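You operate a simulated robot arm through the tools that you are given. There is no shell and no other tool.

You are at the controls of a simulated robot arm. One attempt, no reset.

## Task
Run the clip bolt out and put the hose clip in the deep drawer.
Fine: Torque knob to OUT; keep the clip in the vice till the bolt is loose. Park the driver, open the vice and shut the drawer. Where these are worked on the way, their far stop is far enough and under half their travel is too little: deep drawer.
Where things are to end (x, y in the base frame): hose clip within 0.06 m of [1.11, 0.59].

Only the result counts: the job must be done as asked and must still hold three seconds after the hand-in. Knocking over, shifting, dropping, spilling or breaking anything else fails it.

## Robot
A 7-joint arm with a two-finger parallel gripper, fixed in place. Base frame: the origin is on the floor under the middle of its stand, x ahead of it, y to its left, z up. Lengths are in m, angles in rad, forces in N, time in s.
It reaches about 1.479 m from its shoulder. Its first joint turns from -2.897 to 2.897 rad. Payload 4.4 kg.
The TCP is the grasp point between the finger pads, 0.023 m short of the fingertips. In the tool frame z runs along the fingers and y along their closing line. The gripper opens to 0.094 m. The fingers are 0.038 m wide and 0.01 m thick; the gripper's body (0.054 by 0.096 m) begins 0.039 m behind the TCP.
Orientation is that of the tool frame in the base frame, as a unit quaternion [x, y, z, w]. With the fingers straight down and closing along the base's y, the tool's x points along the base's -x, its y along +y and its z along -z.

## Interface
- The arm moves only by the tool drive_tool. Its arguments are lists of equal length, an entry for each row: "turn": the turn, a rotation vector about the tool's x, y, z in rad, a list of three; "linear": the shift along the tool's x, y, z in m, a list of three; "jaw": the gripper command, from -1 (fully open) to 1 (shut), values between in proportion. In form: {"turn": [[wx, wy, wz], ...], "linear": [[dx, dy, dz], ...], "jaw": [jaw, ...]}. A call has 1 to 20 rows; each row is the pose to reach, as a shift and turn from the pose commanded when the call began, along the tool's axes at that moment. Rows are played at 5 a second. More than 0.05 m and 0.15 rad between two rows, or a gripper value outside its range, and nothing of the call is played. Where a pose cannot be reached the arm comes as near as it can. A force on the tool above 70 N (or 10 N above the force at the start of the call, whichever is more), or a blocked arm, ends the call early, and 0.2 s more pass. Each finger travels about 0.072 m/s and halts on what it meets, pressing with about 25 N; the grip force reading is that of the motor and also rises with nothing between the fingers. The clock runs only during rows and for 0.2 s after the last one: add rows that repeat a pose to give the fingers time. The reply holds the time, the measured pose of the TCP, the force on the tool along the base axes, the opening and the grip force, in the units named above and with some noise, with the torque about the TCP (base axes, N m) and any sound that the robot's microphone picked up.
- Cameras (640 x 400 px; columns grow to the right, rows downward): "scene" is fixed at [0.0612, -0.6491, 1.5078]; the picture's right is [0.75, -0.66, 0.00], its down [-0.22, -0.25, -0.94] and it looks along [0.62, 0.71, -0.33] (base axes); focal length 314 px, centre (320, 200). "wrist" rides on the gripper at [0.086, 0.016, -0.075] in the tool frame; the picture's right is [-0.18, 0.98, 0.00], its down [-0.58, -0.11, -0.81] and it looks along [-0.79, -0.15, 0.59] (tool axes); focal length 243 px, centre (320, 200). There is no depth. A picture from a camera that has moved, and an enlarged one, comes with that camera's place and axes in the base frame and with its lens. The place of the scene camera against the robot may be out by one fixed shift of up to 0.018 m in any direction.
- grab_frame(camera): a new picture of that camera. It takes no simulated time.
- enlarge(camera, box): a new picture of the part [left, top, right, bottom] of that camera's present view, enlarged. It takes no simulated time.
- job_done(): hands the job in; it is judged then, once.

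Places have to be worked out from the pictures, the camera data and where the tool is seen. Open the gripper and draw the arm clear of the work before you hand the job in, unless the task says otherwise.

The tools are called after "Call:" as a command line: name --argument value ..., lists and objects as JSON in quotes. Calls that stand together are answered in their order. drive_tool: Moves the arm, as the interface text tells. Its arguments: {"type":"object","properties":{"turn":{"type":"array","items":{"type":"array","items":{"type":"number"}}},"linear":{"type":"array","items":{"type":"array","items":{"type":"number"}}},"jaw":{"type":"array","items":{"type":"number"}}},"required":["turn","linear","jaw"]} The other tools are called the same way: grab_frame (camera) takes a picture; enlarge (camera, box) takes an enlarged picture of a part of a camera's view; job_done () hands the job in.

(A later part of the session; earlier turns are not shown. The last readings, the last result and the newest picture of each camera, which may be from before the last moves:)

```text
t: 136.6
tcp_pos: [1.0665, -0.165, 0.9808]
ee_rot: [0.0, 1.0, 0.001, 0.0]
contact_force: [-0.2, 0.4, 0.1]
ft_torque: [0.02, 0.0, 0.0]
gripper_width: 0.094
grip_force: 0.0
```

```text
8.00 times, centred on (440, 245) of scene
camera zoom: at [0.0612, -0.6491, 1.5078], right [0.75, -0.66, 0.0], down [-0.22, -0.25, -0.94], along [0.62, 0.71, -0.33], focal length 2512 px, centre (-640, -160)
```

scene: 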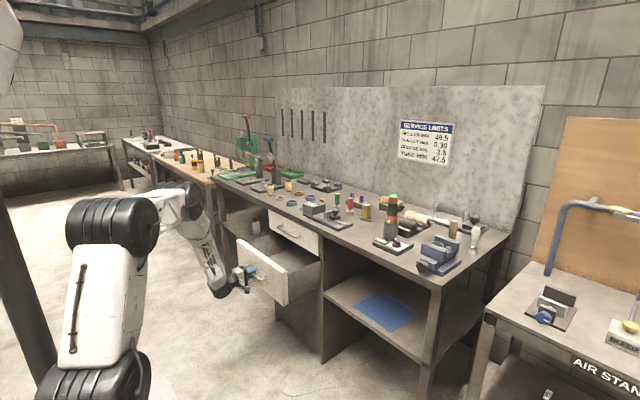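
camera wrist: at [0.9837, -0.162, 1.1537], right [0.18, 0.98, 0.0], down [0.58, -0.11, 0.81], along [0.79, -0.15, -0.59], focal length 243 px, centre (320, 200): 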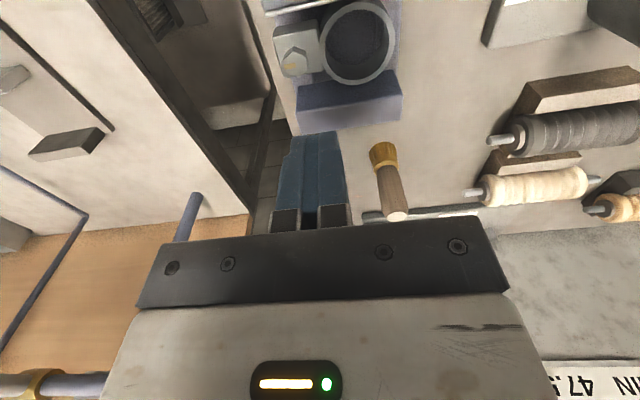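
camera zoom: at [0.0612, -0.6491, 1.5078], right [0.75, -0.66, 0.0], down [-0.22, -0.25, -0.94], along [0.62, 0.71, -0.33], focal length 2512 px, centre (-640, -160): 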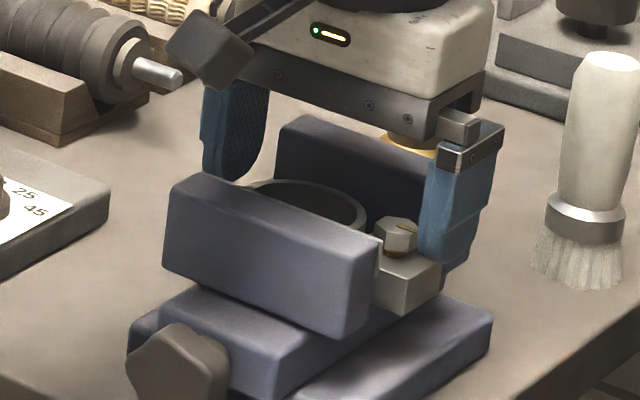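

Both gaps look clear (~3 mm each). Lowering 8 mm first, then the rest if no contact.

Call:
drive_tool --turn '[[0, 0, 0], [0, 0, 0], [0, 0, 0]]' --linear '[[0, 0, 0.004], [0, 0, 0.008], [0, 0, 0.008]]' --jaw '[-1, -1, -1]'

Call:
enlarge --camera "wrist" --box '[170, 60, 480, 250]'

```text
t: 137.4
tcp_pos: [1.0661, -0.1641, 0.9736]
ee_rot: [0.0, 1.0, 0.001, 0.001]
contact_force: [0.4, -0.3, -0.5]
ft_torque: [-0.01, 0.01, 0.03]
gripper_width: 0.094
grip_force: 0.1
```

```text
2.06 times, centred on (325, 155) of wrist
camera zoom: at [0.9786, -0.1488, 1.0476], right [0.18, 0.98, 0.0], down [0.58, -0.11, 0.81], along [0.79, -0.15, -0.59], focal length 501 px, centre (310, 293)
```

zoom: 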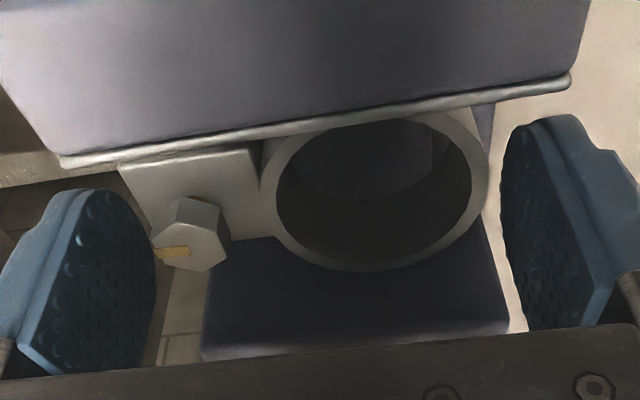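

No contact, tips now beside the clip. Going down the remaining 16 mm.

Call:
drive_tool --turn '[[0, 0, 0], [0, 0, 0], [0, 0, 0], [0, 0, 0], [0, 0, 0]]' --linear '[[0, 0, 0.004], [0, 0, 0.008], [0, 0, 0.012], [0, 0, 0.016], [0, 0, 0.016]]' --jaw '[-1, -1, -1, -1, -1]'

Call:
enlarge --camera "scene" --box '[410, 220, 470, 270]'

```text
t: 138.6
tcp_pos: [1.0661, -0.1646, 0.9559]
ee_rot: [0.0, 1.0, 0.0, 0.001]
contact_force: [0.6, 0.8, 0.1]
ft_torque: [-0.01, -0.03, 0.01]
gripper_width: 0.0939
grip_force: 0.0
```

```text
8.00 times, centred on (440, 245) of scene
camera zoom: at [0.0612, -0.6491, 1.5078], right [0.75, -0.66, 0.0], down [-0.22, -0.25, -0.94], along [0.62, 0.71, -0.33], focal length 2512 px, centre (-640, -160)
```

zoom: 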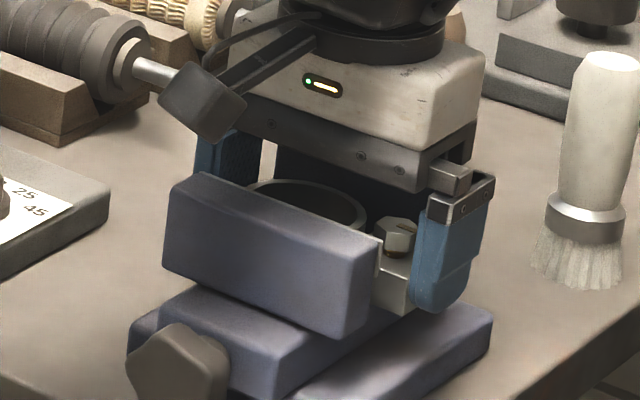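

Straddling the clip without contact. Closing.

Call:
drive_tool --turn '[[0, 0, 0], [0, 0, 0], [0, 0, 0], [0, 0, 0], [0, 0, 0]]' --linear '[[0, 0, 0.002], [0, 0, 0.002], [0, 0, 0.002], [0, 0, 0.002], [0, 0, 0.002]]' --jaw '[-0.9, -0.8, -0.5, 0, 0.5]'

Call:
enlarge --camera "wrist" --box '[170, 60, 480, 250]'

```text
t: 139.8
tcp_pos: [1.0662, -0.1654, 0.956]
ee_rot: [-0.001, 1.0, 0.002, 0.001]
contact_force: [1.6, 1.7, 19.2]
ft_torque: [-0.28, -0.27, -0.03]
gripper_width: 0.0927
grip_force: 25.1
```

```text
2.06 times, centred on (325, 155) of wrist
camera zoom: at [0.9785, -0.1487, 1.0303], right [0.18, 0.98, 0.0], down [0.58, -0.11, 0.81], along [0.79, -0.15, -0.59], focal length 501 px, centre (310, 293)
```

zoom: 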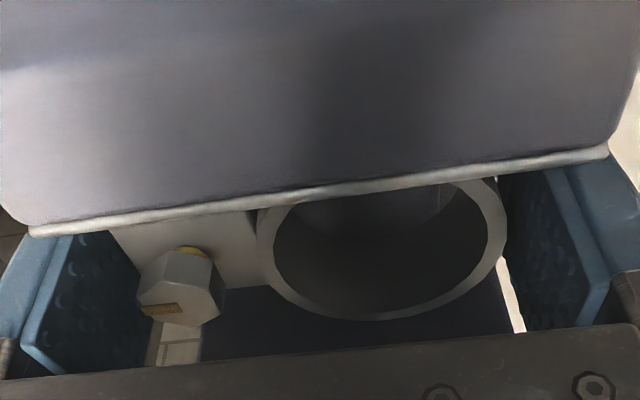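

Fingers stopped at 0.0927 and there's a 19 N upward force, so the tips seem to be touching the vice bed. I'll raise 3 mm while keeping the closing command and see.

Call:
drive_tool --turn '[[0, 0, 0], [0, 0, 0], [0, 0, 0]]' --linear '[[0, 0, -0.002], [0, 0, -0.004], [0, 0, -0.004]]' --jaw '[0.5, 0.5, 0.5]'

Call:
enlarge --camera "wrist" --box '[170, 60, 480, 250]'

Call:
enlarge --camera "scene" --box '[410, 220, 470, 270]'

```text
t: 140.6
tcp_pos: [1.0659, -0.1644, 0.9576]
ee_rot: [0.0, 1.0, 0.002, 0.0]
contact_force: [0.3, 0.3, -0.4]
ft_torque: [0.02, -0.02, 0.02]
gripper_width: 0.0924
grip_force: 25.3
```

```text
2.06 times, centred on (325, 155) of wrist
camera zoom: at [0.9783, -0.1489, 1.0322], right [0.18, 0.98, 0.0], down [0.58, -0.11, 0.81], along [0.79, -0.15, -0.59], focal length 501 px, centre (310, 293)
```

zoom: 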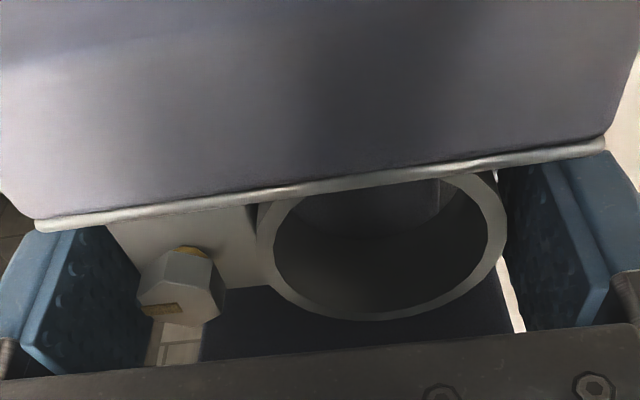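

```text
8.00 times, centred on (440, 245) of scene
camera zoom: at [0.0612, -0.6491, 1.5078], right [0.75, -0.66, 0.0], down [-0.22, -0.25, -0.94], along [0.62, 0.71, -0.33], focal length 2512 px, centre (-640, -160)
```

zoom: 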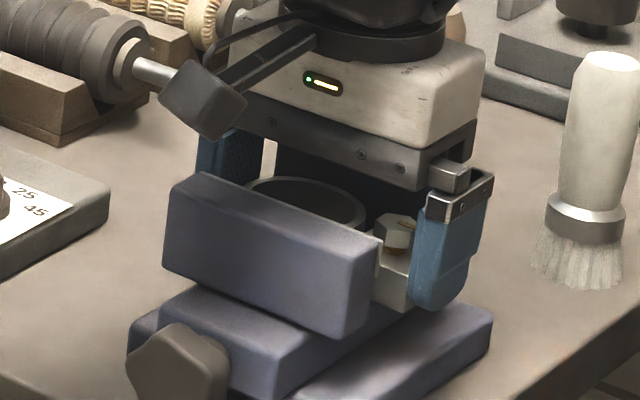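

Force is clean now and the fingers hold at 0.0924, so the clip is gripped across its full length. Lifting slowly.

Call:
drive_tool --turn '[[0, 0, 0], [0, 0, 0], [0, 0, 0], [0, 0, 0], [0, 0, 0]]' --linear '[[0, 0, -0.005], [0, 0, -0.01], [0, 0, -0.018], [0, 0, -0.026], [0, 0, -0.026]]' --jaw '[0.5, 0.5, 0.5, 0.5, 0.5]'

Call:
enlarge --camera "wrist" --box '[170, 60, 480, 250]'

Call:
enlarge --camera "scene" --box '[410, 220, 470, 270]'

```text
t: 141.8
tcp_pos: [1.0665, -0.1643, 0.9847]
ee_rot: [0.0, 1.0, 0.001, 0.001]
contact_force: [-0.5, 0.0, -2.2]
ft_torque: [0.07, 0.0, -0.03]
gripper_width: 0.0925
grip_force: 25.5
```

```text
2.06 times, centred on (325, 155) of wrist
camera zoom: at [0.9784, -0.1489, 1.0597], right [0.18, 0.98, 0.0], down [0.58, -0.11, 0.81], along [0.79, -0.15, -0.59], focal length 501 px, centre (310, 293)
```

zoom: 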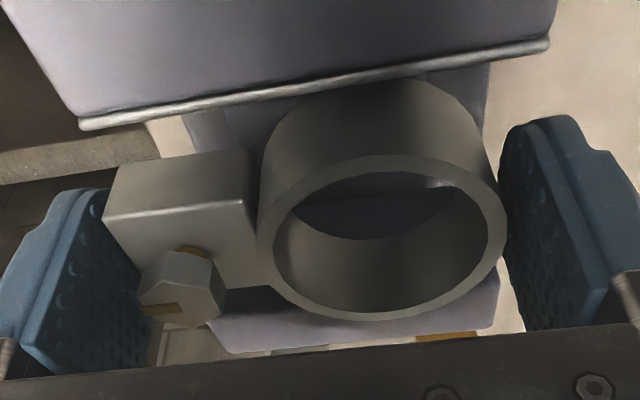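

```text
8.00 times, centred on (440, 245) of scene
camera zoom: at [0.0612, -0.6491, 1.5078], right [0.75, -0.66, 0.0], down [-0.22, -0.25, -0.94], along [0.62, 0.71, -0.33], focal length 2512 px, centre (-640, -160)
```

zoom: 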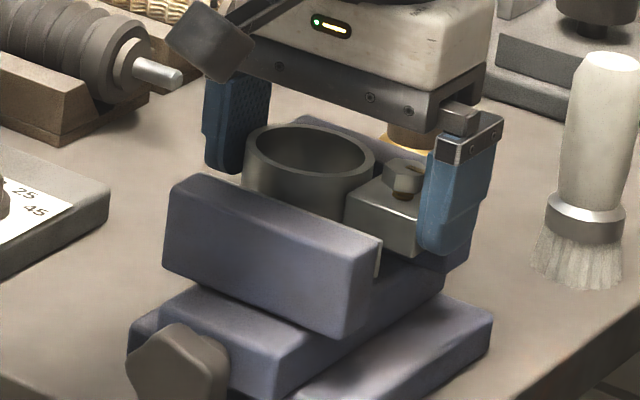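

The clip is lifted securely (2 N weight, width steady). I'll raise it well clear and carry it toward the open drawer.

Call:
drive_tool --turn '[[0, 0, 0], [0, 0, 0], [0, 0, 0], [0, 0, 0], [0, 0, 0], [0, 0, 0], [0, 0, 0], [0, 0, 0], [0, 0, 0], [0, 0, 0], [0, 0, 0], [0, 0, 0], [0, 0, 0], [0, 0, 0], [0, 0, 0], [0, 0, 0], [0, 0, 0], [0, 0, 0]]' --linear '[[0, 0, -0.03], [0, 0, -0.065], [0, 0, -0.1], [0.005, 0, -0.13], [0.02, 0.01, -0.155], [0.04, 0.03, -0.165], [0.065, 0.055, -0.165], [0.09, 0.083, -0.165], [0.115, 0.111, -0.165], [0.14, 0.14, -0.165], [0.16, 0.17, -0.165], [0.18, 0.2, -0.165], [0.2, 0.23, -0.165], [0.22, 0.26, -0.165], [0.235, 0.295, -0.165], [0.25, 0.33, -0.165], [0.2665, 0.364, -0.165], [0.2665, 0.364, -0.165]]' --jaw '[0.5, 0.5, 0.5, 0.5, 0.5, 0.5, 0.5, 0.5, 0.5, 0.5, 0.5, 0.5, 0.5, 0.5, 0.5, 0.5, 0.5, 0.5]'

Call:
grab_frame --camera "wrist"

Call:
grab_frame --camera "scene"

```text
t: 145.6
tcp_pos: [0.7998, 0.1988, 1.1506]
ee_rot: [0.0, 1.0, 0.0, 0.0]
contact_force: [-0.9, -0.2, -2.4]
ft_torque: [0.06, 0.0, -0.05]
gripper_width: 0.0922
grip_force: 24.4
```

```text
taken
camera wrist: at [0.7109, 0.2147, 1.2249], right [0.18, 0.98, 0.0], down [0.58, -0.11, 0.81], along [0.79, -0.15, -0.59], focal length 243 px, centre (320, 200)
```

wrist: 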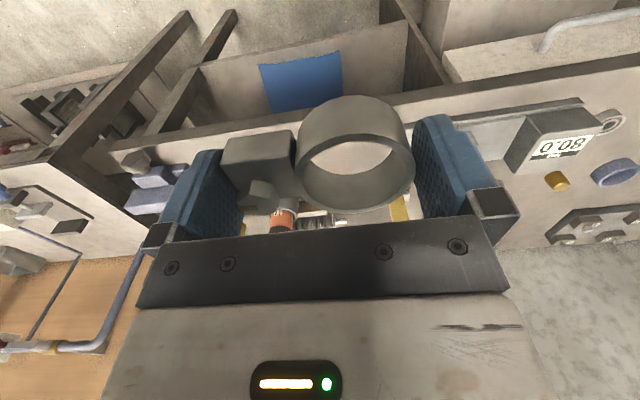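

```text
taken
```

scene: 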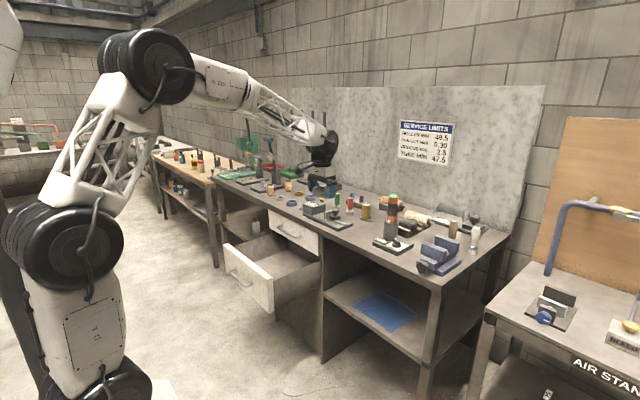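

Clip is stable in the grip. Moving to a spot in front of the drawer to view its interior.

Call:
drive_tool --turn '[[0, 0, 0], [0, 0, 0], [0, 0, 0], [0, 0, 0], [0, 0, 0], [0, 0, 0], [0, 0, 0], [0, 0, 0], [0, 0, 0], [0, 0, 0], [0, 0, 0], [0, 0, 0], [0, 0, 0]]' --linear '[[0.015, 0.025, 0.005], [0.03, 0.055, 0.01], [0.045, 0.087, 0.02], [0.06, 0.12, 0.03], [0.075, 0.152, 0.04], [0.09, 0.185, 0.05], [0.105, 0.217, 0.06], [0.12, 0.25, 0.075], [0.135, 0.282, 0.09], [0.15, 0.315, 0.105], [0.165, 0.345, 0.12], [0.18, 0.371, 0.13], [0.18, 0.371, 0.13]]' --jaw '[0.5, 0.5, 0.5, 0.5, 0.5, 0.5, 0.5, 0.5, 0.5, 0.5, 0.5, 0.5, 0.5]'

Call:
grab_frame --camera "wrist"

Call:
enlarge --camera "scene" --box '[200, 160, 360, 330]'

```text
t: 148.4
tcp_pos: [0.6194, 0.5712, 1.0202]
ee_rot: [0.0, 1.0, 0.001, 0.0]
contact_force: [0.1, 0.5, -2.3]
ft_torque: [0.02, 0.0, 0.03]
gripper_width: 0.0926
grip_force: 25.0
```

```text
taken
camera wrist: at [0.5317, 0.5862, 1.0956], right [0.18, 0.98, 0.0], down [0.58, -0.11, 0.81], along [0.79, -0.15, -0.59], focal length 243 px, centre (320, 200)
```

wrist: 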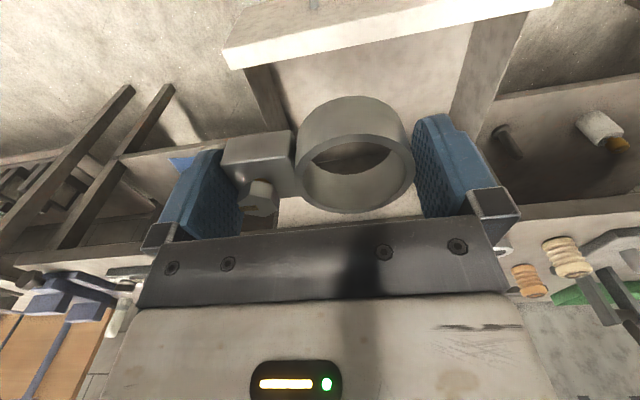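

```text
2.35 times, centred on (280, 245) of scene
camera zoom: at [0.0612, -0.6491, 1.5078], right [0.75, -0.66, 0.0], down [-0.22, -0.25, -0.94], along [0.62, 0.71, -0.33], focal length 739 px, centre (414, 94)
```

zoom: 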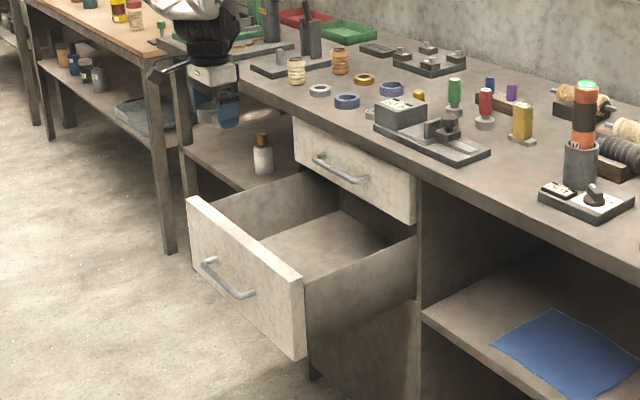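

The drawer's front panel spans x≈0.66–0.69 and its interior is empty. I'll move over the drop spot (0.82, 0.585) and start down.

Call:
drive_tool --turn '[[0, 0, 0], [0, 0, 0], [0, 0, 0], [0, 0, 0], [0, 0, 0], [0, 0, 0], [0, 0, 0], [0, 0, 0]]' --linear '[[-0.03, 0.002, 0.01], [-0.065, 0.005, 0.02], [-0.1, 0.007, 0.03], [-0.135, 0.01, 0.04], [-0.17, 0.012, 0.055], [-0.195, 0.014, 0.07], [-0.2006, 0.014, 0.09], [-0.2006, 0.014, 0.09]]' --jaw '[0.5, 0.5, 0.5, 0.5, 0.5, 0.5, 0.5, 0.5]'

Call:
grab_frame --camera "wrist"

Call:
enlarge --camera "scene" --box '[200, 140, 380, 330]'

```text
t: 150.2
tcp_pos: [0.8208, 0.5851, 0.9309]
ee_rot: [-0.001, 1.0, 0.0, 0.001]
contact_force: [0.2, -0.6, -3.0]
ft_torque: [0.03, -0.04, 0.02]
gripper_width: 0.0926
grip_force: 24.9
```

```text
taken
camera wrist: at [0.732, 0.6002, 1.0063], right [0.18, 0.98, 0.0], down [0.58, -0.11, 0.81], along [0.79, -0.15, -0.59], focal length 243 px, centre (320, 200)
```

wrist: 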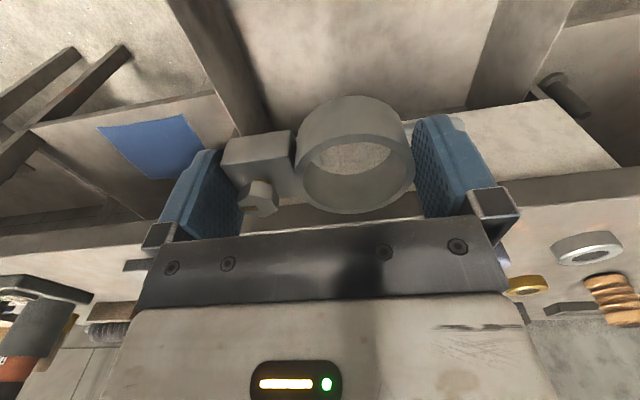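

```text
2.11 times, centred on (290, 235) of scene
camera zoom: at [0.0612, -0.6491, 1.5078], right [0.75, -0.66, 0.0], down [-0.22, -0.25, -0.94], along [0.62, 0.71, -0.33], focal length 661 px, centre (383, 126)
```

zoom: 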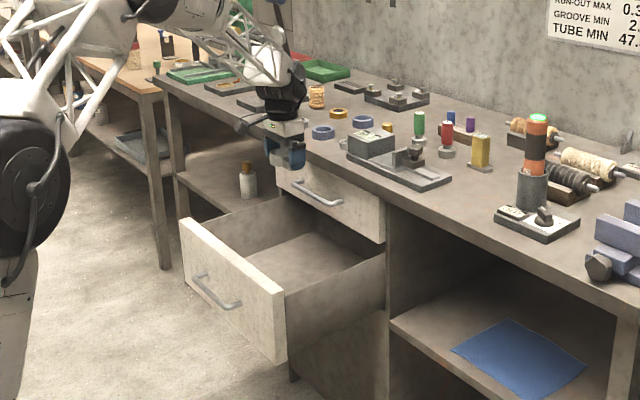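

Positioned over the drawer between its walls, in front of the bench edge. Lowering the clip into the drawer.

Call:
drive_tool --turn '[[0, 0, 0], [0, 0, 0], [0, 0, 0], [0, 0, 0], [0, 0, 0], [0, 0, 0], [0, 0, 0], [0, 0, 0], [0, 0, 0]]' --linear '[[0, 0, 0.035], [0, 0, 0.07], [0, 0, 0.105], [0, 0, 0.14], [0, 0, 0.175], [0, 0, 0.21], [0, 0, 0.245], [0, 0, 0.28], [0, 0, 0.28]]' --jaw '[0.5, 0.5, 0.5, 0.5, 0.5, 0.5, 0.5, 0.5, 0.5]'

Call:
grab_frame --camera "wrist"

Call:
enlarge --camera "scene" --box '[200, 140, 380, 330]'

```text
t: 152.2
tcp_pos: [0.8209, 0.5845, 0.6512]
ee_rot: [0.0, 1.0, 0.001, 0.001]
contact_force: [0.3, 1.0, -1.7]
ft_torque: [0.04, 0.01, -0.02]
gripper_width: 0.0924
grip_force: 24.8
```

```text
taken
camera wrist: at [0.7329, 0.6007, 0.7257], right [0.18, 0.98, 0.0], down [0.58, -0.11, 0.81], along [0.79, -0.15, -0.59], focal length 243 px, centre (320, 200)
```

wrist: 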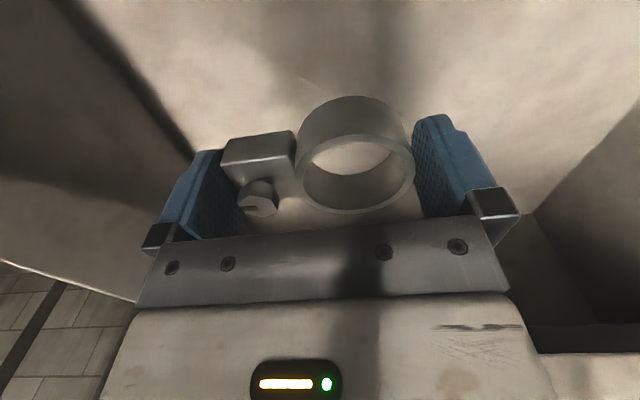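

```text
2.11 times, centred on (290, 235) of scene
camera zoom: at [0.0612, -0.6491, 1.5078], right [0.75, -0.66, 0.0], down [-0.22, -0.25, -0.94], along [0.62, 0.71, -0.33], focal length 661 px, centre (383, 126)
```

zoom: 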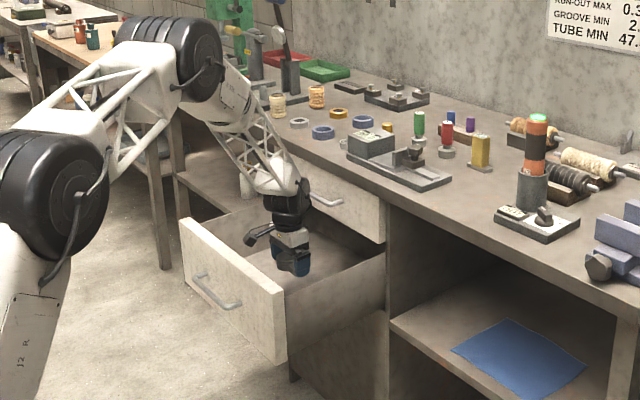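

Inside the drawer with clear walls. Continuing down in 1 cm steps, watching for the floor.

Call:
drive_tool --turn '[[0, 0, 0], [0, 0, 0], [0, 0, 0], [0, 0, 0], [0, 0, 0]]' --linear '[[0, 0, 0.01], [0, 0, 0.02], [0, 0, 0.03], [0, 0, 0.04], [0, 0, 0.04]]' --jaw '[0.5, 0.5, 0.5, 0.5, 0.5]'

Call:
grab_frame --camera "wrist"

```text
t: 153.4
tcp_pos: [0.8202, 0.5851, 0.612]
ee_rot: [-0.001, 1.0, 0.001, 0.001]
contact_force: [-0.1, 0.1, -2.6]
ft_torque: [0.05, 0.0, -0.02]
gripper_width: 0.0924
grip_force: 24.4
```

```text
taken
camera wrist: at [0.7325, 0.6008, 0.6857], right [0.18, 0.98, 0.0], down [0.58, -0.11, 0.81], along [0.79, -0.15, -0.59], focal length 243 px, centre (320, 200)
```

wrist: 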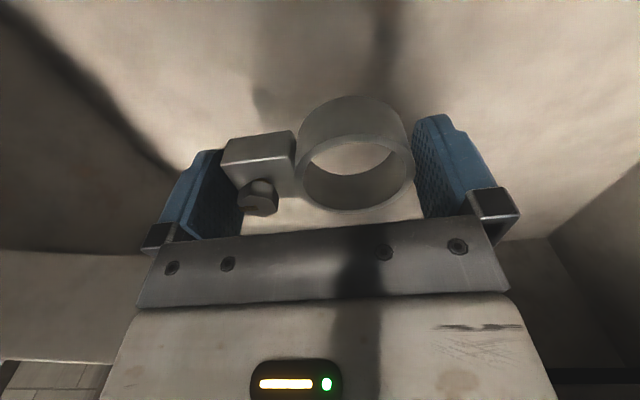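

Call:
drive_tool --turn '[[0, 0, 0], [0, 0, 0], [0, 0, 0], [0, 0, 0], [0, 0, 0]]' --linear '[[0, 0, 0.006], [0, 0, 0.012], [0, 0, 0.018], [0, 0, 0.024], [0, 0, 0.024]]' --jaw '[0.5, 0.5, 0.5, 0.5, 0.5]'

Call:
grab_frame --camera "wrist"

```text
t: 154.6
tcp_pos: [0.8199, 0.5853, 0.5856]
ee_rot: [0.0, 1.0, 0.001, 0.001]
contact_force: [-0.1, -0.1, -2.1]
ft_torque: [0.05, 0.0, 0.0]
gripper_width: 0.0924
grip_force: 25.4
```

```text
taken
camera wrist: at [0.7324, 0.601, 0.6615], right [0.18, 0.98, 0.0], down [0.58, -0.11, 0.81], along [0.79, -0.15, -0.59], focal length 243 px, centre (320, 200)
```

wrist: 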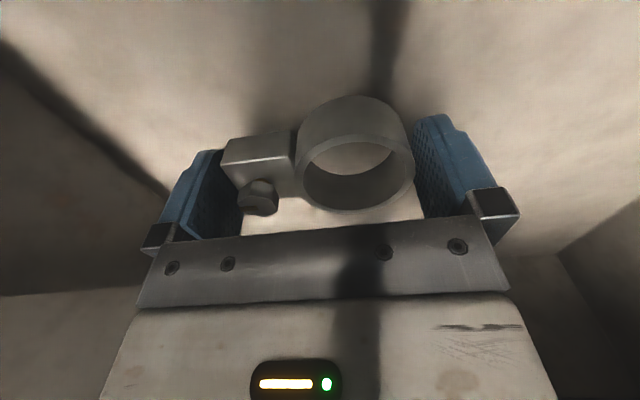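

Still hanging free at z≈0.587. Smaller steps now.

Call:
drive_tool --turn '[[0, 0, 0], [0, 0, 0], [0, 0, 0], [0, 0, 0], [0, 0, 0]]' --linear '[[0, 0, 0.004], [0, 0, 0.008], [0, 0, 0.012], [0, 0, 0.016], [0, 0, 0.016]]' --jaw '[0.5, 0.5, 0.5, 0.5, 0.5]'

Call:
grab_frame --camera "wrist"

```text
t: 155.8
tcp_pos: [0.8202, 0.5847, 0.5709]
ee_rot: [0.0, 1.0, 0.001, 0.001]
contact_force: [0.7, -0.4, -2.4]
ft_torque: [0.04, 0.01, 0.0]
gripper_width: 0.0923
grip_force: 24.4
```

```text
taken
camera wrist: at [0.7321, 0.6007, 0.6454], right [0.18, 0.98, 0.0], down [0.58, -0.11, 0.81], along [0.79, -0.15, -0.59], focal length 243 px, centre (320, 200)
```

wrist: 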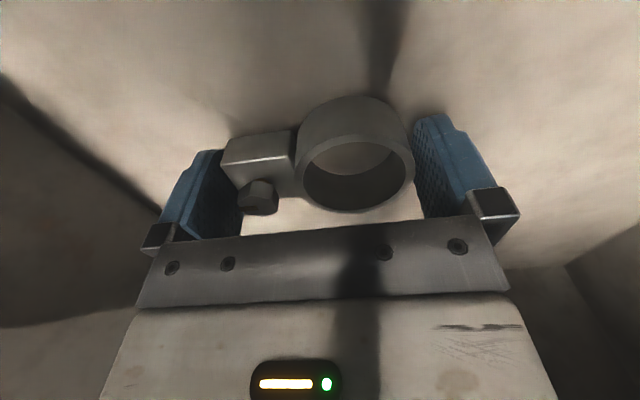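

Call:
drive_tool --turn '[[0, 0, 0], [0, 0, 0], [0, 0, 0], [0, 0, 0]]' --linear '[[0, 0, 0.003], [0, 0, 0.006], [0, 0, 0.009], [0, 0, 0.009]]' --jaw '[0.5, 0.5, 0.5, 0.5]'

```text
t: 156.8
tcp_pos: [0.8195, 0.5862, 0.5627]
ee_rot: [0.0, 1.0, 0.001, 0.001]
contact_force: [0.2, 0.0, -2.5]
ft_torque: [0.07, 0.01, 0.01]
gripper_width: 0.0923
grip_force: 24.9
```

Call:
drive_tool --turn '[[0, 0, 0], [0, 0, 0], [0, 0, 0], [0, 0, 0]]' --linear '[[0, 0, 0.003], [0, 0, 0.006], [0, 0, 0.009], [0, 0, 0.009]]' --jaw '[0.5, 0.5, 0.5, 0.5]'

Call:
grab_frame --camera "wrist"

```text
t: 157.8
tcp_pos: [0.821, 0.5854, 0.5528]
ee_rot: [0.0, 1.0, 0.002, 0.001]
contact_force: [-0.6, -3.7, 10.9]
ft_torque: [-0.69, 0.03, -0.02]
gripper_width: 0.0926
grip_force: 25.1
```

```text
taken
camera wrist: at [0.733, 0.6008, 0.6284], right [0.18, 0.98, 0.0], down [0.58, -0.11, 0.81], along [0.79, -0.15, -0.59], focal length 243 px, centre (320, 200)
```

wrist: 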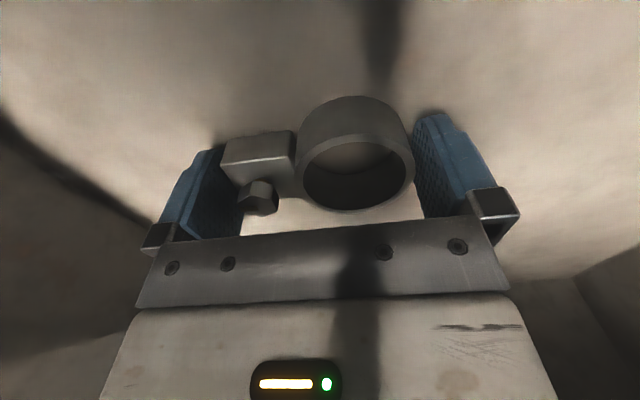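

Touched the drawer floor (11 N). Easing up 1 mm and opening fully to release the clip.

Call:
drive_tool --turn '[[0, 0, 0], [0, 0, 0], [0, 0, 0], [0, 0, 0], [0, 0, 0]]' --linear '[[0, 0, -0.001], [0, 0, -0.001], [0, 0, -0.001], [0, 0, -0.001], [0, 0, -0.001]]' --jaw '[0.5, -1, -1, -1, -1]'

Call:
grab_frame --camera "wrist"

```text
t: 159.0
tcp_pos: [0.8198, 0.585, 0.5534]
ee_rot: [0.0, 1.0, 0.001, 0.0]
contact_force: [0.3, -0.3, -0.1]
ft_torque: [0.0, 0.0, 0.02]
gripper_width: 0.0939
grip_force: 0.0
```

```text
taken
camera wrist: at [0.7325, 0.6007, 0.6284], right [0.18, 0.98, 0.0], down [0.58, -0.11, 0.81], along [0.79, -0.15, -0.59], focal length 243 px, centre (320, 200)
```

wrist: 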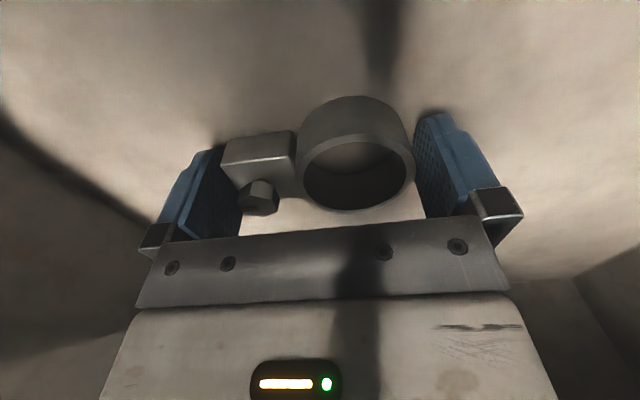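

Released (load gone, 0.094 open). Withdrawing straight up very slowly at first, checking the clip stays down.

Call:
drive_tool --turn '[[0, 0, 0], [0, 0, 0], [0, 0, 0], [0, 0, 0], [0, 0, 0], [0, 0, 0]]' --linear '[[0, 0, -0.003], [0, 0, -0.006], [0, 0, -0.01], [0, 0, -0.014], [0, 0, -0.018], [0, 0, -0.018]]' --jaw '[-1, -1, -1, -1, -1, -1]'

Call:
grab_frame --camera "wrist"

```text
t: 160.4
tcp_pos: [0.8217, 0.5858, 0.5711]
ee_rot: [0.0, 1.0, 0.001, 0.001]
contact_force: [-0.4, -0.1, 0.1]
ft_torque: [-0.01, 0.02, -0.01]
gripper_width: 0.0942
grip_force: 0.1
```

```text
taken
camera wrist: at [0.7327, 0.6008, 0.6465], right [0.18, 0.98, 0.0], down [0.58, -0.11, 0.81], along [0.79, -0.15, -0.59], focal length 243 px, centre (320, 200)
```

wrist: 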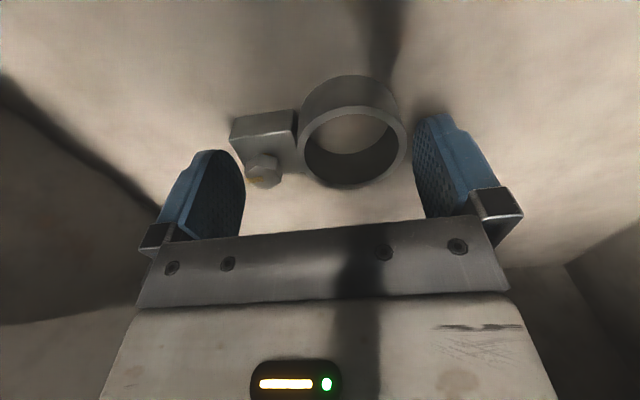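

The clip stays on the drawer floor. Rising out of the drawer.

Call:
drive_tool --turn '[[0, 0, 0], [0, 0, 0], [0, 0, 0], [0, 0, 0], [0, 0, 0], [0, 0, 0], [0, 0, 0], [0, 0, 0], [0, 0, 0], [0, 0, 0], [0, 0, 0], [0, 0, 0]]' --linear '[[0, 0, -0.02], [0, 0, -0.05], [0, 0, -0.09], [0, 0, -0.13], [0, 0, -0.17], [0, 0, -0.21], [0, 0, -0.25], [0, 0, -0.29], [0, 0, -0.33], [0, 0, -0.37], [0.02, 0, -0.4], [0.02, 0, -0.4]]' --jaw '[-1, -1, -1, -1, -1, -1, -1, -1, -1, -1, -1, -1]'

Call:
drive_tool --turn '[[0, 0, 0], [0, 0, 0], [0, 0, 0], [0, 0, 0], [0, 0, 0], [0, 0, 0], [0, 0, 0], [0, 0, 0]]' --linear '[[0.04, 0, 0], [0.08, 0, 0], [0.12, 0, 0], [0.16, 0, 0], [0.2, 0, 0], [0.24, 0, 0], [0.28, 0, 0], [0.28, 0, 0]]' --jaw '[-1, -1, -1, -1, -1, -1, -1, -1]'

Call:
grab_frame --camera "wrist"

Call:
enlarge --camera "scene" --box '[200, 180, 360, 330]'

```text
t: 163.0
tcp_pos: [0.8003, 0.5834, 0.9708]
ee_rot: [-0.001, 1.0, 0.002, 0.001]
contact_force: [-0.7, 0.3, 1.2]
ft_torque: [0.04, -0.03, 0.01]
gripper_width: 0.0939
grip_force: 0.1
```

```text
t: 164.8
tcp_pos: [0.5206, 0.5842, 0.9713]
ee_rot: [-0.002, 1.0, 0.001, 0.001]
contact_force: [-0.2, 0.4, 1.4]
ft_torque: [0.01, -0.02, 0.01]
gripper_width: 0.094
grip_force: 0.1
```

```text
taken
camera wrist: at [0.4324, 0.6002, 1.0457], right [0.18, 0.98, 0.0], down [0.58, -0.11, 0.81], along [0.79, -0.15, -0.59], focal length 243 px, centre (320, 200)
```

wrist: 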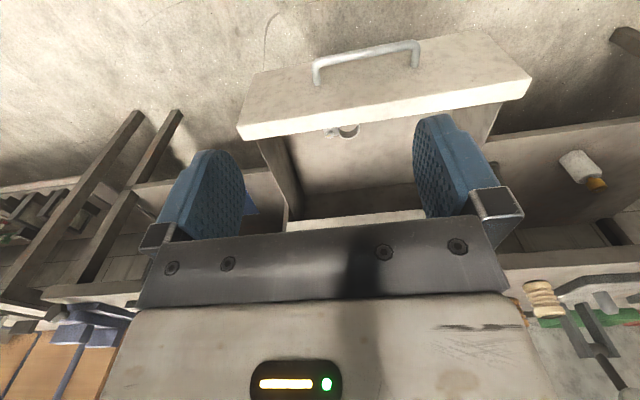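

```text
2.67 times, centred on (280, 255) of scene
camera zoom: at [0.0612, -0.6491, 1.5078], right [0.75, -0.66, 0.0], down [-0.22, -0.25, -0.94], along [0.62, 0.71, -0.33], focal length 837 px, centre (427, 53)
```

zoom: 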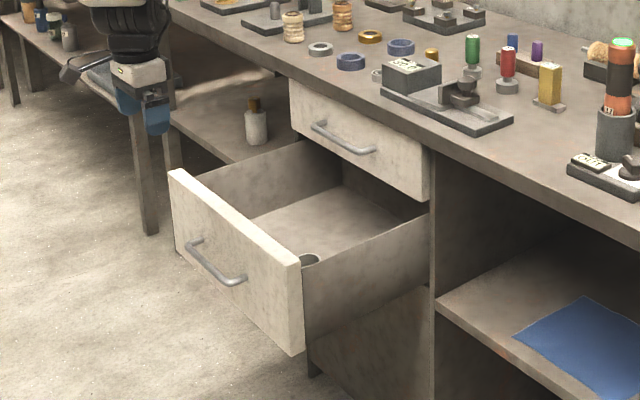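

The clip lies in the drawer at about (0.822, 0.60), which becomes ≈(1.12, 0.60) when shut. Now I'll close the fingers, point them forward and line up to push the drawer front, above its handle.

Call:
drive_tool --turn '[[0, -0.143, 0], [0, -0.286, 0], [0, -0.428, 0], [0, -0.571, 0], [0, -0.714, 0], [0, -0.857, 0], [0, -1.0, 0], [0, -1.142, 0], [0, -1.285, 0], [0, -1.428, 0], [0, -1.5708, 0], [0, -1.5708, 0]]' --linear '[[0, 0.005, 0.02], [0.005, 0.01, 0.045], [0.01, 0.016, 0.07], [0.01, 0.022, 0.1], [0.01, 0.028, 0.13], [0.01, 0.034, 0.16], [0.01, 0.04, 0.19], [0.01, 0.046, 0.22], [0.01, 0.052, 0.25], [0.01, 0.056, 0.28], [0.01, 0.059, 0.305], [0.01, 0.059, 0.305]]' --jaw '[-0.5, 0, 0.5, 1, 1, 1, 1, 1, 1, 1, 1, 1]'

Call:
grab_frame --camera "wrist"

Call:
enlarge --camera "scene" --box '[200, 180, 360, 330]'

```text
t: 167.4
tcp_pos: [0.5091, 0.6454, 0.6659]
ee_rot: [0.001, 0.706, 0.001, 0.708]
contact_force: [-0.5, 0.5, 0.1]
ft_torque: [0.02, 0.0, 0.02]
gripper_width: 0.0001
grip_force: 24.8
```

```text
taken
camera wrist: at [0.4346, 0.6603, 0.5806], right [0.0, 0.98, 0.19], down [-0.81, -0.11, 0.58], along [0.59, -0.15, 0.79], focal length 243 px, centre (320, 200)
```

wrist: 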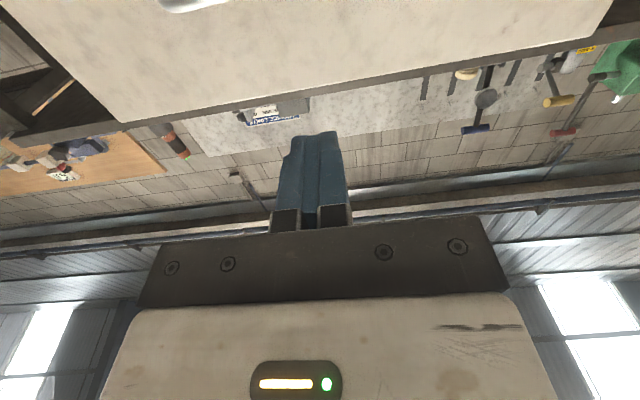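

```text
2.67 times, centred on (280, 255) of scene
camera zoom: at [0.0612, -0.6491, 1.5078], right [0.75, -0.66, 0.0], down [-0.22, -0.25, -0.94], along [0.62, 0.71, -0.33], focal length 837 px, centre (427, 53)
```

zoom: 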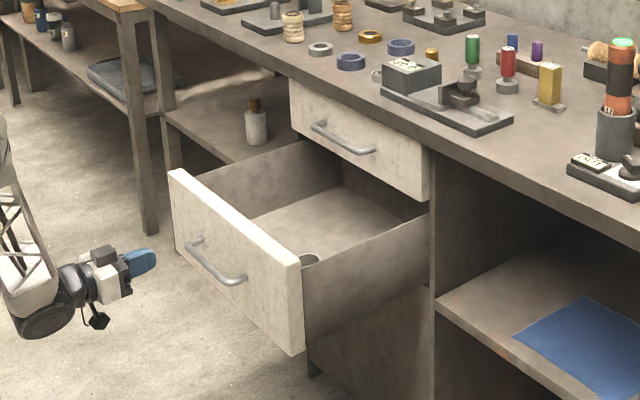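

Lined up at (0.509, 0.645, 0.666). Advancing to the panel and pushing gently.

Call:
drive_tool --turn '[[0, 0, 0], [0, 0, 0], [0, 0, 0], [0, 0, 0], [0, 0, 0], [0, 0, 0], [0, 0, 0], [0, 0, 0], [0, 0, 0], [0, 0, 0]]' --linear '[[0, 0, 0.04], [0, 0, 0.08], [0, 0, 0.105], [0, 0, 0.12], [0, 0, 0.132], [0, 0, 0.144], [0, 0, 0.158], [0, 0, 0.175], [0, 0, 0.195], [0, 0, 0.215]]' --jaw '[1, 1, 1, 1, 1, 1, 1, 1, 1, 1]'

Call:
enlarge --camera "scene" --box '[200, 180, 360, 330]'

```text
t: 169.6
tcp_pos: [0.7248, 0.6431, 0.6664]
ee_rot: [0.0, 0.707, 0.0, 0.707]
contact_force: [0.1, 0.6, -0.1]
ft_torque: [-0.03, -0.04, 0.0]
gripper_width: 0.0002
grip_force: 25.2
```

```text
2.67 times, centred on (280, 255) of scene
camera zoom: at [0.0612, -0.6491, 1.5078], right [0.75, -0.66, 0.0], down [-0.22, -0.25, -0.94], along [0.62, 0.71, -0.33], focal length 837 px, centre (427, 53)
```

zoom: 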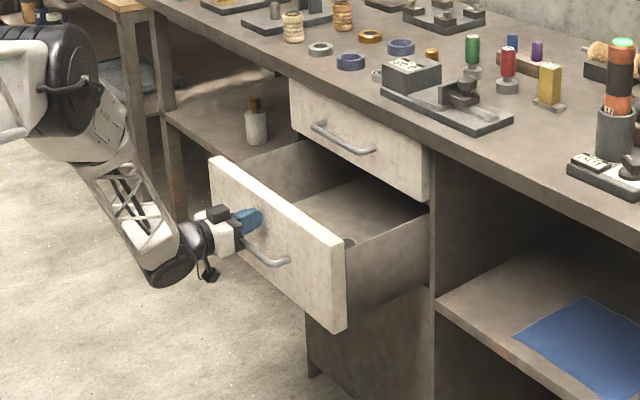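

The drawer glides inward with almost no resistance. Continuing at a gentle speed toward shut.

Call:
drive_tool --turn '[[0, 0, 0], [0, 0, 0], [0, 0, 0], [0, 0, 0], [0, 0, 0], [0, 0, 0], [0, 0, 0], [0, 0, 0], [0, 0, 0], [0, 0, 0], [0, 0, 0], [0, 0, 0]]' --linear '[[0, 0, 0.015], [0, 0, 0.033], [0, 0, 0.051], [0, 0, 0.069], [0, 0, 0.087], [0, 0, 0.105], [0, 0, 0.123], [0, 0, 0.141], [0, 0, 0.159], [0, 0, 0.175], [0, 0, 0.188], [0, 0, 0.198]]' --jaw '[1, 1, 1, 1, 1, 1, 1, 1, 1, 1, 1, 1]'

Call:
enlarge --camera "scene" --box '[200, 180, 360, 330]'

```text
t: 172.2
tcp_pos: [0.9236, 0.6446, 0.6661]
ee_rot: [0.0, 0.707, 0.001, 0.708]
contact_force: [-0.7, 0.3, -0.5]
ft_torque: [0.01, -0.01, 0.01]
gripper_width: 0.0
grip_force: 25.1
```

```text
2.67 times, centred on (280, 255) of scene
camera zoom: at [0.0612, -0.6491, 1.5078], right [0.75, -0.66, 0.0], down [-0.22, -0.25, -0.94], along [0.62, 0.71, -0.33], focal length 837 px, centre (427, 53)
```

zoom: 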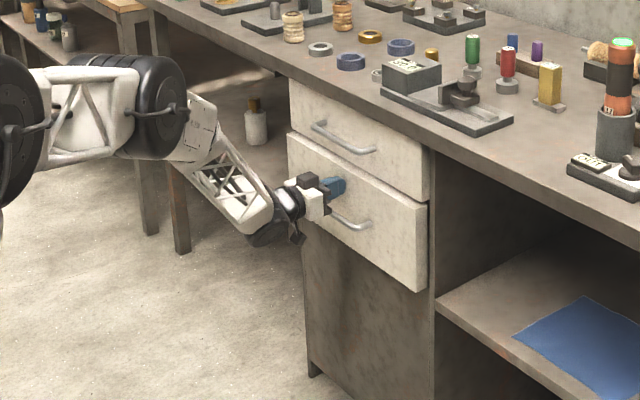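

Nearly flush with the upper drawer. Pushing the last bit until I feel the stop.

Call:
drive_tool --turn '[[0, 0, 0], [0, 0, 0], [0, 0, 0], [0, 0, 0], [0, 0, 0]]' --linear '[[0, 0, 0.005], [0, 0, 0.01], [0, 0, 0.014], [0, 0, 0.017], [0, 0, 0.017]]' --jaw '[1, 1, 1, 1, 1]'

Call:
enlarge --camera "scene" --box '[240, 190, 340, 300]'

```text
t: 173.4
tcp_pos: [0.9394, 0.6436, 0.6669]
ee_rot: [0.0, 0.707, 0.0, 0.708]
contact_force: [-46.2, -13.6, 14.8]
ft_torque: [-0.31, 0.55, -0.34]
gripper_width: 0.0001
grip_force: 25.4
```

```text
3.64 times, centred on (290, 245) of scene
camera zoom: at [0.0612, -0.6491, 1.5078], right [0.75, -0.66, 0.0], down [-0.22, -0.25, -0.94], along [0.62, 0.71, -0.33], focal length 1142 px, centre (429, 36)
```

zoom: 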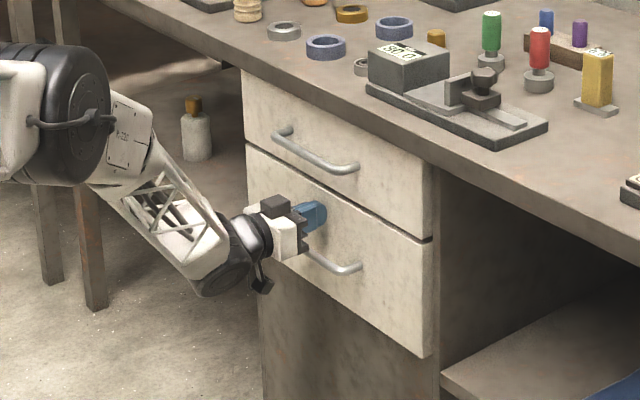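

46 N against the stop: the drawer is shut. Backing the arm straight off and checking everything.

Call:
drive_tool --turn '[[0, 0, 0], [0, 0, 0], [0, 0, 0], [0, 0, 0], [0, 0, 0], [0, 0, 0], [0, 0, 0]]' --linear '[[0, 0, -0.01], [0, 0, -0.04], [0, 0, -0.08], [0, 0, -0.12], [0, 0, -0.17], [0, 0, -0.22], [0, 0, -0.25]]' --jaw '[1, 1, 1, 1, 0.5, 0, -0.5]'

Call:
enlarge --camera "scene" --box '[240, 190, 340, 300]'

Call:
grab_frame --camera "scene"

```text
t: 175.0
tcp_pos: [0.6895, 0.6439, 0.6659]
ee_rot: [0.001, 0.707, 0.0, 0.708]
contact_force: [-0.2, -0.3, 0.4]
ft_torque: [0.0, 0.02, -0.02]
gripper_width: 0.0704
grip_force: 0.1
```

```text
3.64 times, centred on (290, 245) of scene
camera zoom: at [0.0612, -0.6491, 1.5078], right [0.75, -0.66, 0.0], down [-0.22, -0.25, -0.94], along [0.62, 0.71, -0.33], focal length 1142 px, centre (429, 36)
```

zoom: 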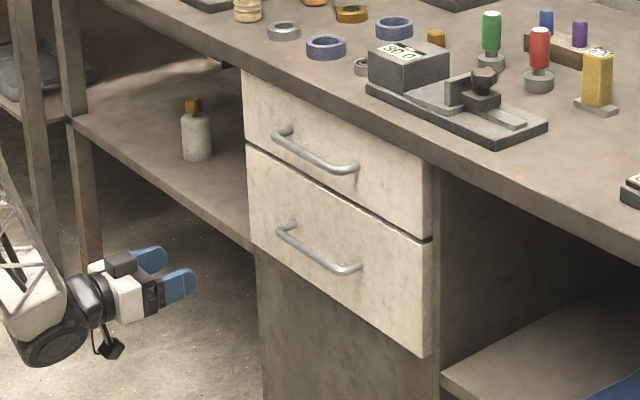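

```text
taken
```

scene: 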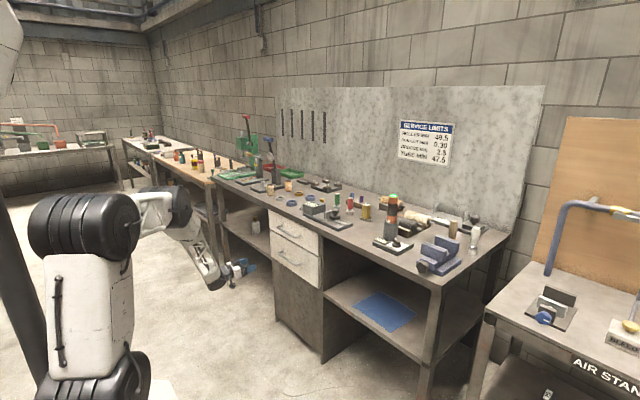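

The drawer is flush and shut. Let me double-check the vice, torque station and driver before finishing.

Call:
enlarge --camera "scene" --box '[360, 185, 490, 285]'

Call:
enlarge --camera "scene" --box '[410, 230, 470, 280]'

Call:
enlarge --camera "scene" --box '[200, 140, 400, 260]'

```text
4.00 times, centred on (425, 235) of scene
camera zoom: at [0.0612, -0.6491, 1.5078], right [0.75, -0.66, 0.0], down [-0.22, -0.25, -0.94], along [0.62, 0.71, -0.33], focal length 1256 px, centre (-100, 60)
```

zoom: 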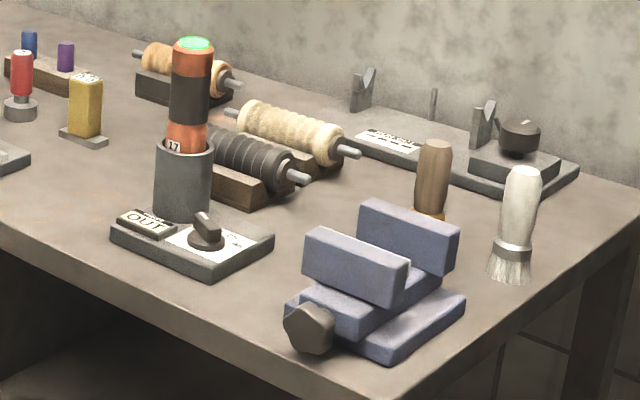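

```text
8.00 times, centred on (440, 255) of scene
camera zoom: at [0.0612, -0.6491, 1.5078], right [0.75, -0.66, 0.0], down [-0.22, -0.25, -0.94], along [0.62, 0.71, -0.33], focal length 2512 px, centre (-640, -240)
```

zoom: 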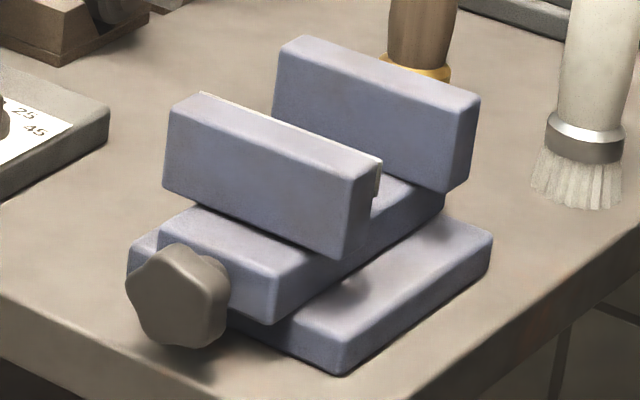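

```text
3.20 times, centred on (300, 200) of scene
camera zoom: at [0.0612, -0.6491, 1.5078], right [0.75, -0.66, 0.0], down [-0.22, -0.25, -0.94], along [0.62, 0.71, -0.33], focal length 1005 px, centre (384, 200)
```

zoom: 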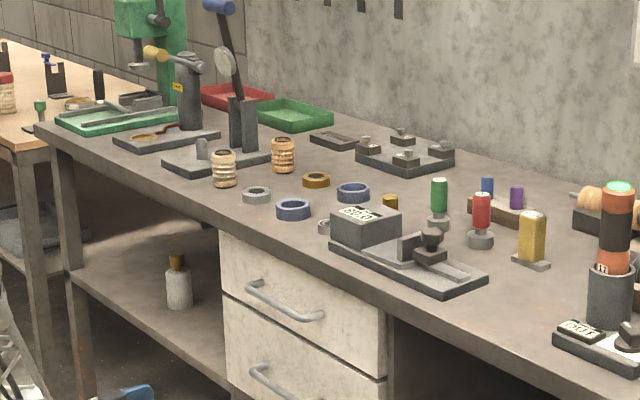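

Everything is in place: driver parked (green), knob on OUT, vice empty and open, drawer shut. To be certain the vice really is at its open stop, I'll do one more check stroke on its knob. First, back upright and across.

Call:
drive_tool --turn '[[0, 0.131, 0], [0, 0.262, 0], [0, 0.393, 0], [0, 0.524, 0], [0, 0.655, 0], [0, 0.785, 0], [0, 0.916, 0], [0, 1.047, 0], [0, 1.178, 0], [0, 1.309, 0], [0, 1.44, 0], [0, 1.5708, 0], [0, 1.5708, 0]]' --linear '[[-0.02, 0, -0.03], [-0.05, -0.01, -0.06], [-0.085, -0.03, -0.08], [-0.12, -0.05, -0.1], [-0.155, -0.07, -0.1], [-0.19, -0.09, -0.1], [-0.225, -0.115, -0.1], [-0.26, -0.14, -0.1], [-0.295, -0.165, -0.1], [-0.33, -0.19, -0.1], [-0.365, -0.215, -0.1], [-0.4, -0.24, -0.1], [-0.43, -0.25, -0.1]]' --jaw '[-0.5, -0.5, -0.3, 0, 0, 0, 0, 0, 0, 0, 0, 0, 0]'

Call:
drive_tool --turn '[[0, 0, 0], [0, 0, 0], [0, 0, 0], [0, 0, 0], [0, 0, 0], [0, 0, 0], [0, 0, 0], [0, 0, 0], [0, 0, 0], [0, 0, 0], [0, 0, 0], [0, 0, 0], [0, 0, 0], [0, 0, 0], [0, 0, 0], [0, 0, 0], [0, 0, 0]]' --linear '[[-0.02, -0.035, 0], [-0.04, -0.073, 0], [-0.06, -0.111, 0], [-0.08, -0.149, 0], [-0.1, -0.187, 0], [-0.12, -0.225, 0], [-0.14, -0.263, 0], [-0.16, -0.301, 0], [-0.18, -0.339, 0], [-0.2, -0.377, 0], [-0.22, -0.415, 0], [-0.24, -0.453, 0], [-0.26, -0.491, 0], [-0.28, -0.529, 0], [-0.3, -0.567, 0.005], [-0.31, -0.604, 0.015], [-0.31, -0.604, 0.015]]' --jaw '[0, 0, 0, 0, 0, 0, 0, 0, 0, 0, 0, 0, 0, 0, 0, 0, 0]'

```text
t: 177.8
tcp_pos: [0.5908, 0.3931, 1.0952]
ee_rot: [0.0, 1.0, 0.0, 0.0]
contact_force: [-0.6, -0.2, -0.7]
ft_torque: [0.01, 0.01, -0.04]
gripper_width: 0.047
grip_force: 0.0
```

```text
t: 181.4
tcp_pos: [0.9015, -0.2122, 1.0788]
ee_rot: [0.0, 1.0, 0.001, 0.001]
contact_force: [-0.5, -0.2, -0.3]
ft_torque: [0.04, 0.04, 0.01]
gripper_width: 0.047
grip_force: 0.1
```

Call:
drive_tool --turn '[[-0.134, 0, 0], [-0.269, 0, 0], [-0.403, 0, 0], [-0.537, 0, 0], [-0.671, 0, 0], [-0.806, 0, 0], [-0.94, 0, 0], [-0.94, 0, 0], [-0.94, 0, 0]]' --linear '[[-0.005, -0.005, 0.01], [-0.012, -0.01, 0.02], [-0.02, -0.015, 0.035], [-0.028, -0.02, 0.05], [-0.036, -0.025, 0.065], [-0.042, -0.03, 0.08], [-0.0445, -0.03, 0.09], [-0.0445, -0.0253, 0.1057], [-0.0445, -0.0253, 0.1057]]' --jaw '[0, 0, 0, 0, 0, 0, 0, 0, 0]'

Call:
enlarge --camera "wrist" --box '[220, 40, 420, 240]'

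```text
t: 183.4
tcp_pos: [0.9448, -0.2357, 0.974]
ee_rot: [-0.001, 0.891, 0.453, 0.0]
contact_force: [0.7, 0.6, -0.7]
ft_torque: [0.01, 0.01, -0.02]
gripper_width: 0.0467
grip_force: 0.0
```

```text
2.00 times, centred on (320, 140) of wrist
camera zoom: at [0.8573, -0.2865, 1.0315], right [0.18, 0.58, 0.8], down [0.58, -0.72, 0.39], along [0.79, 0.39, -0.47], focal length 485 px, centre (320, 320)
```

zoom: 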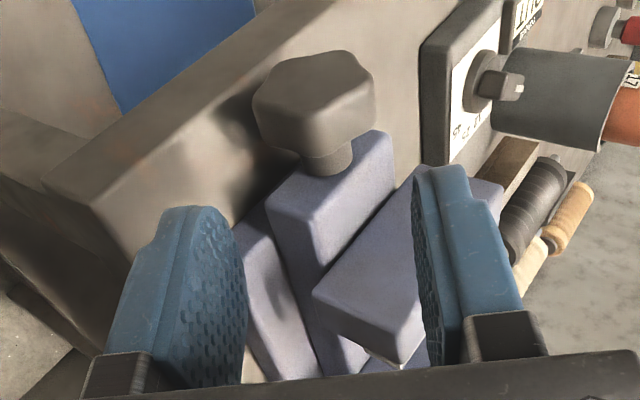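

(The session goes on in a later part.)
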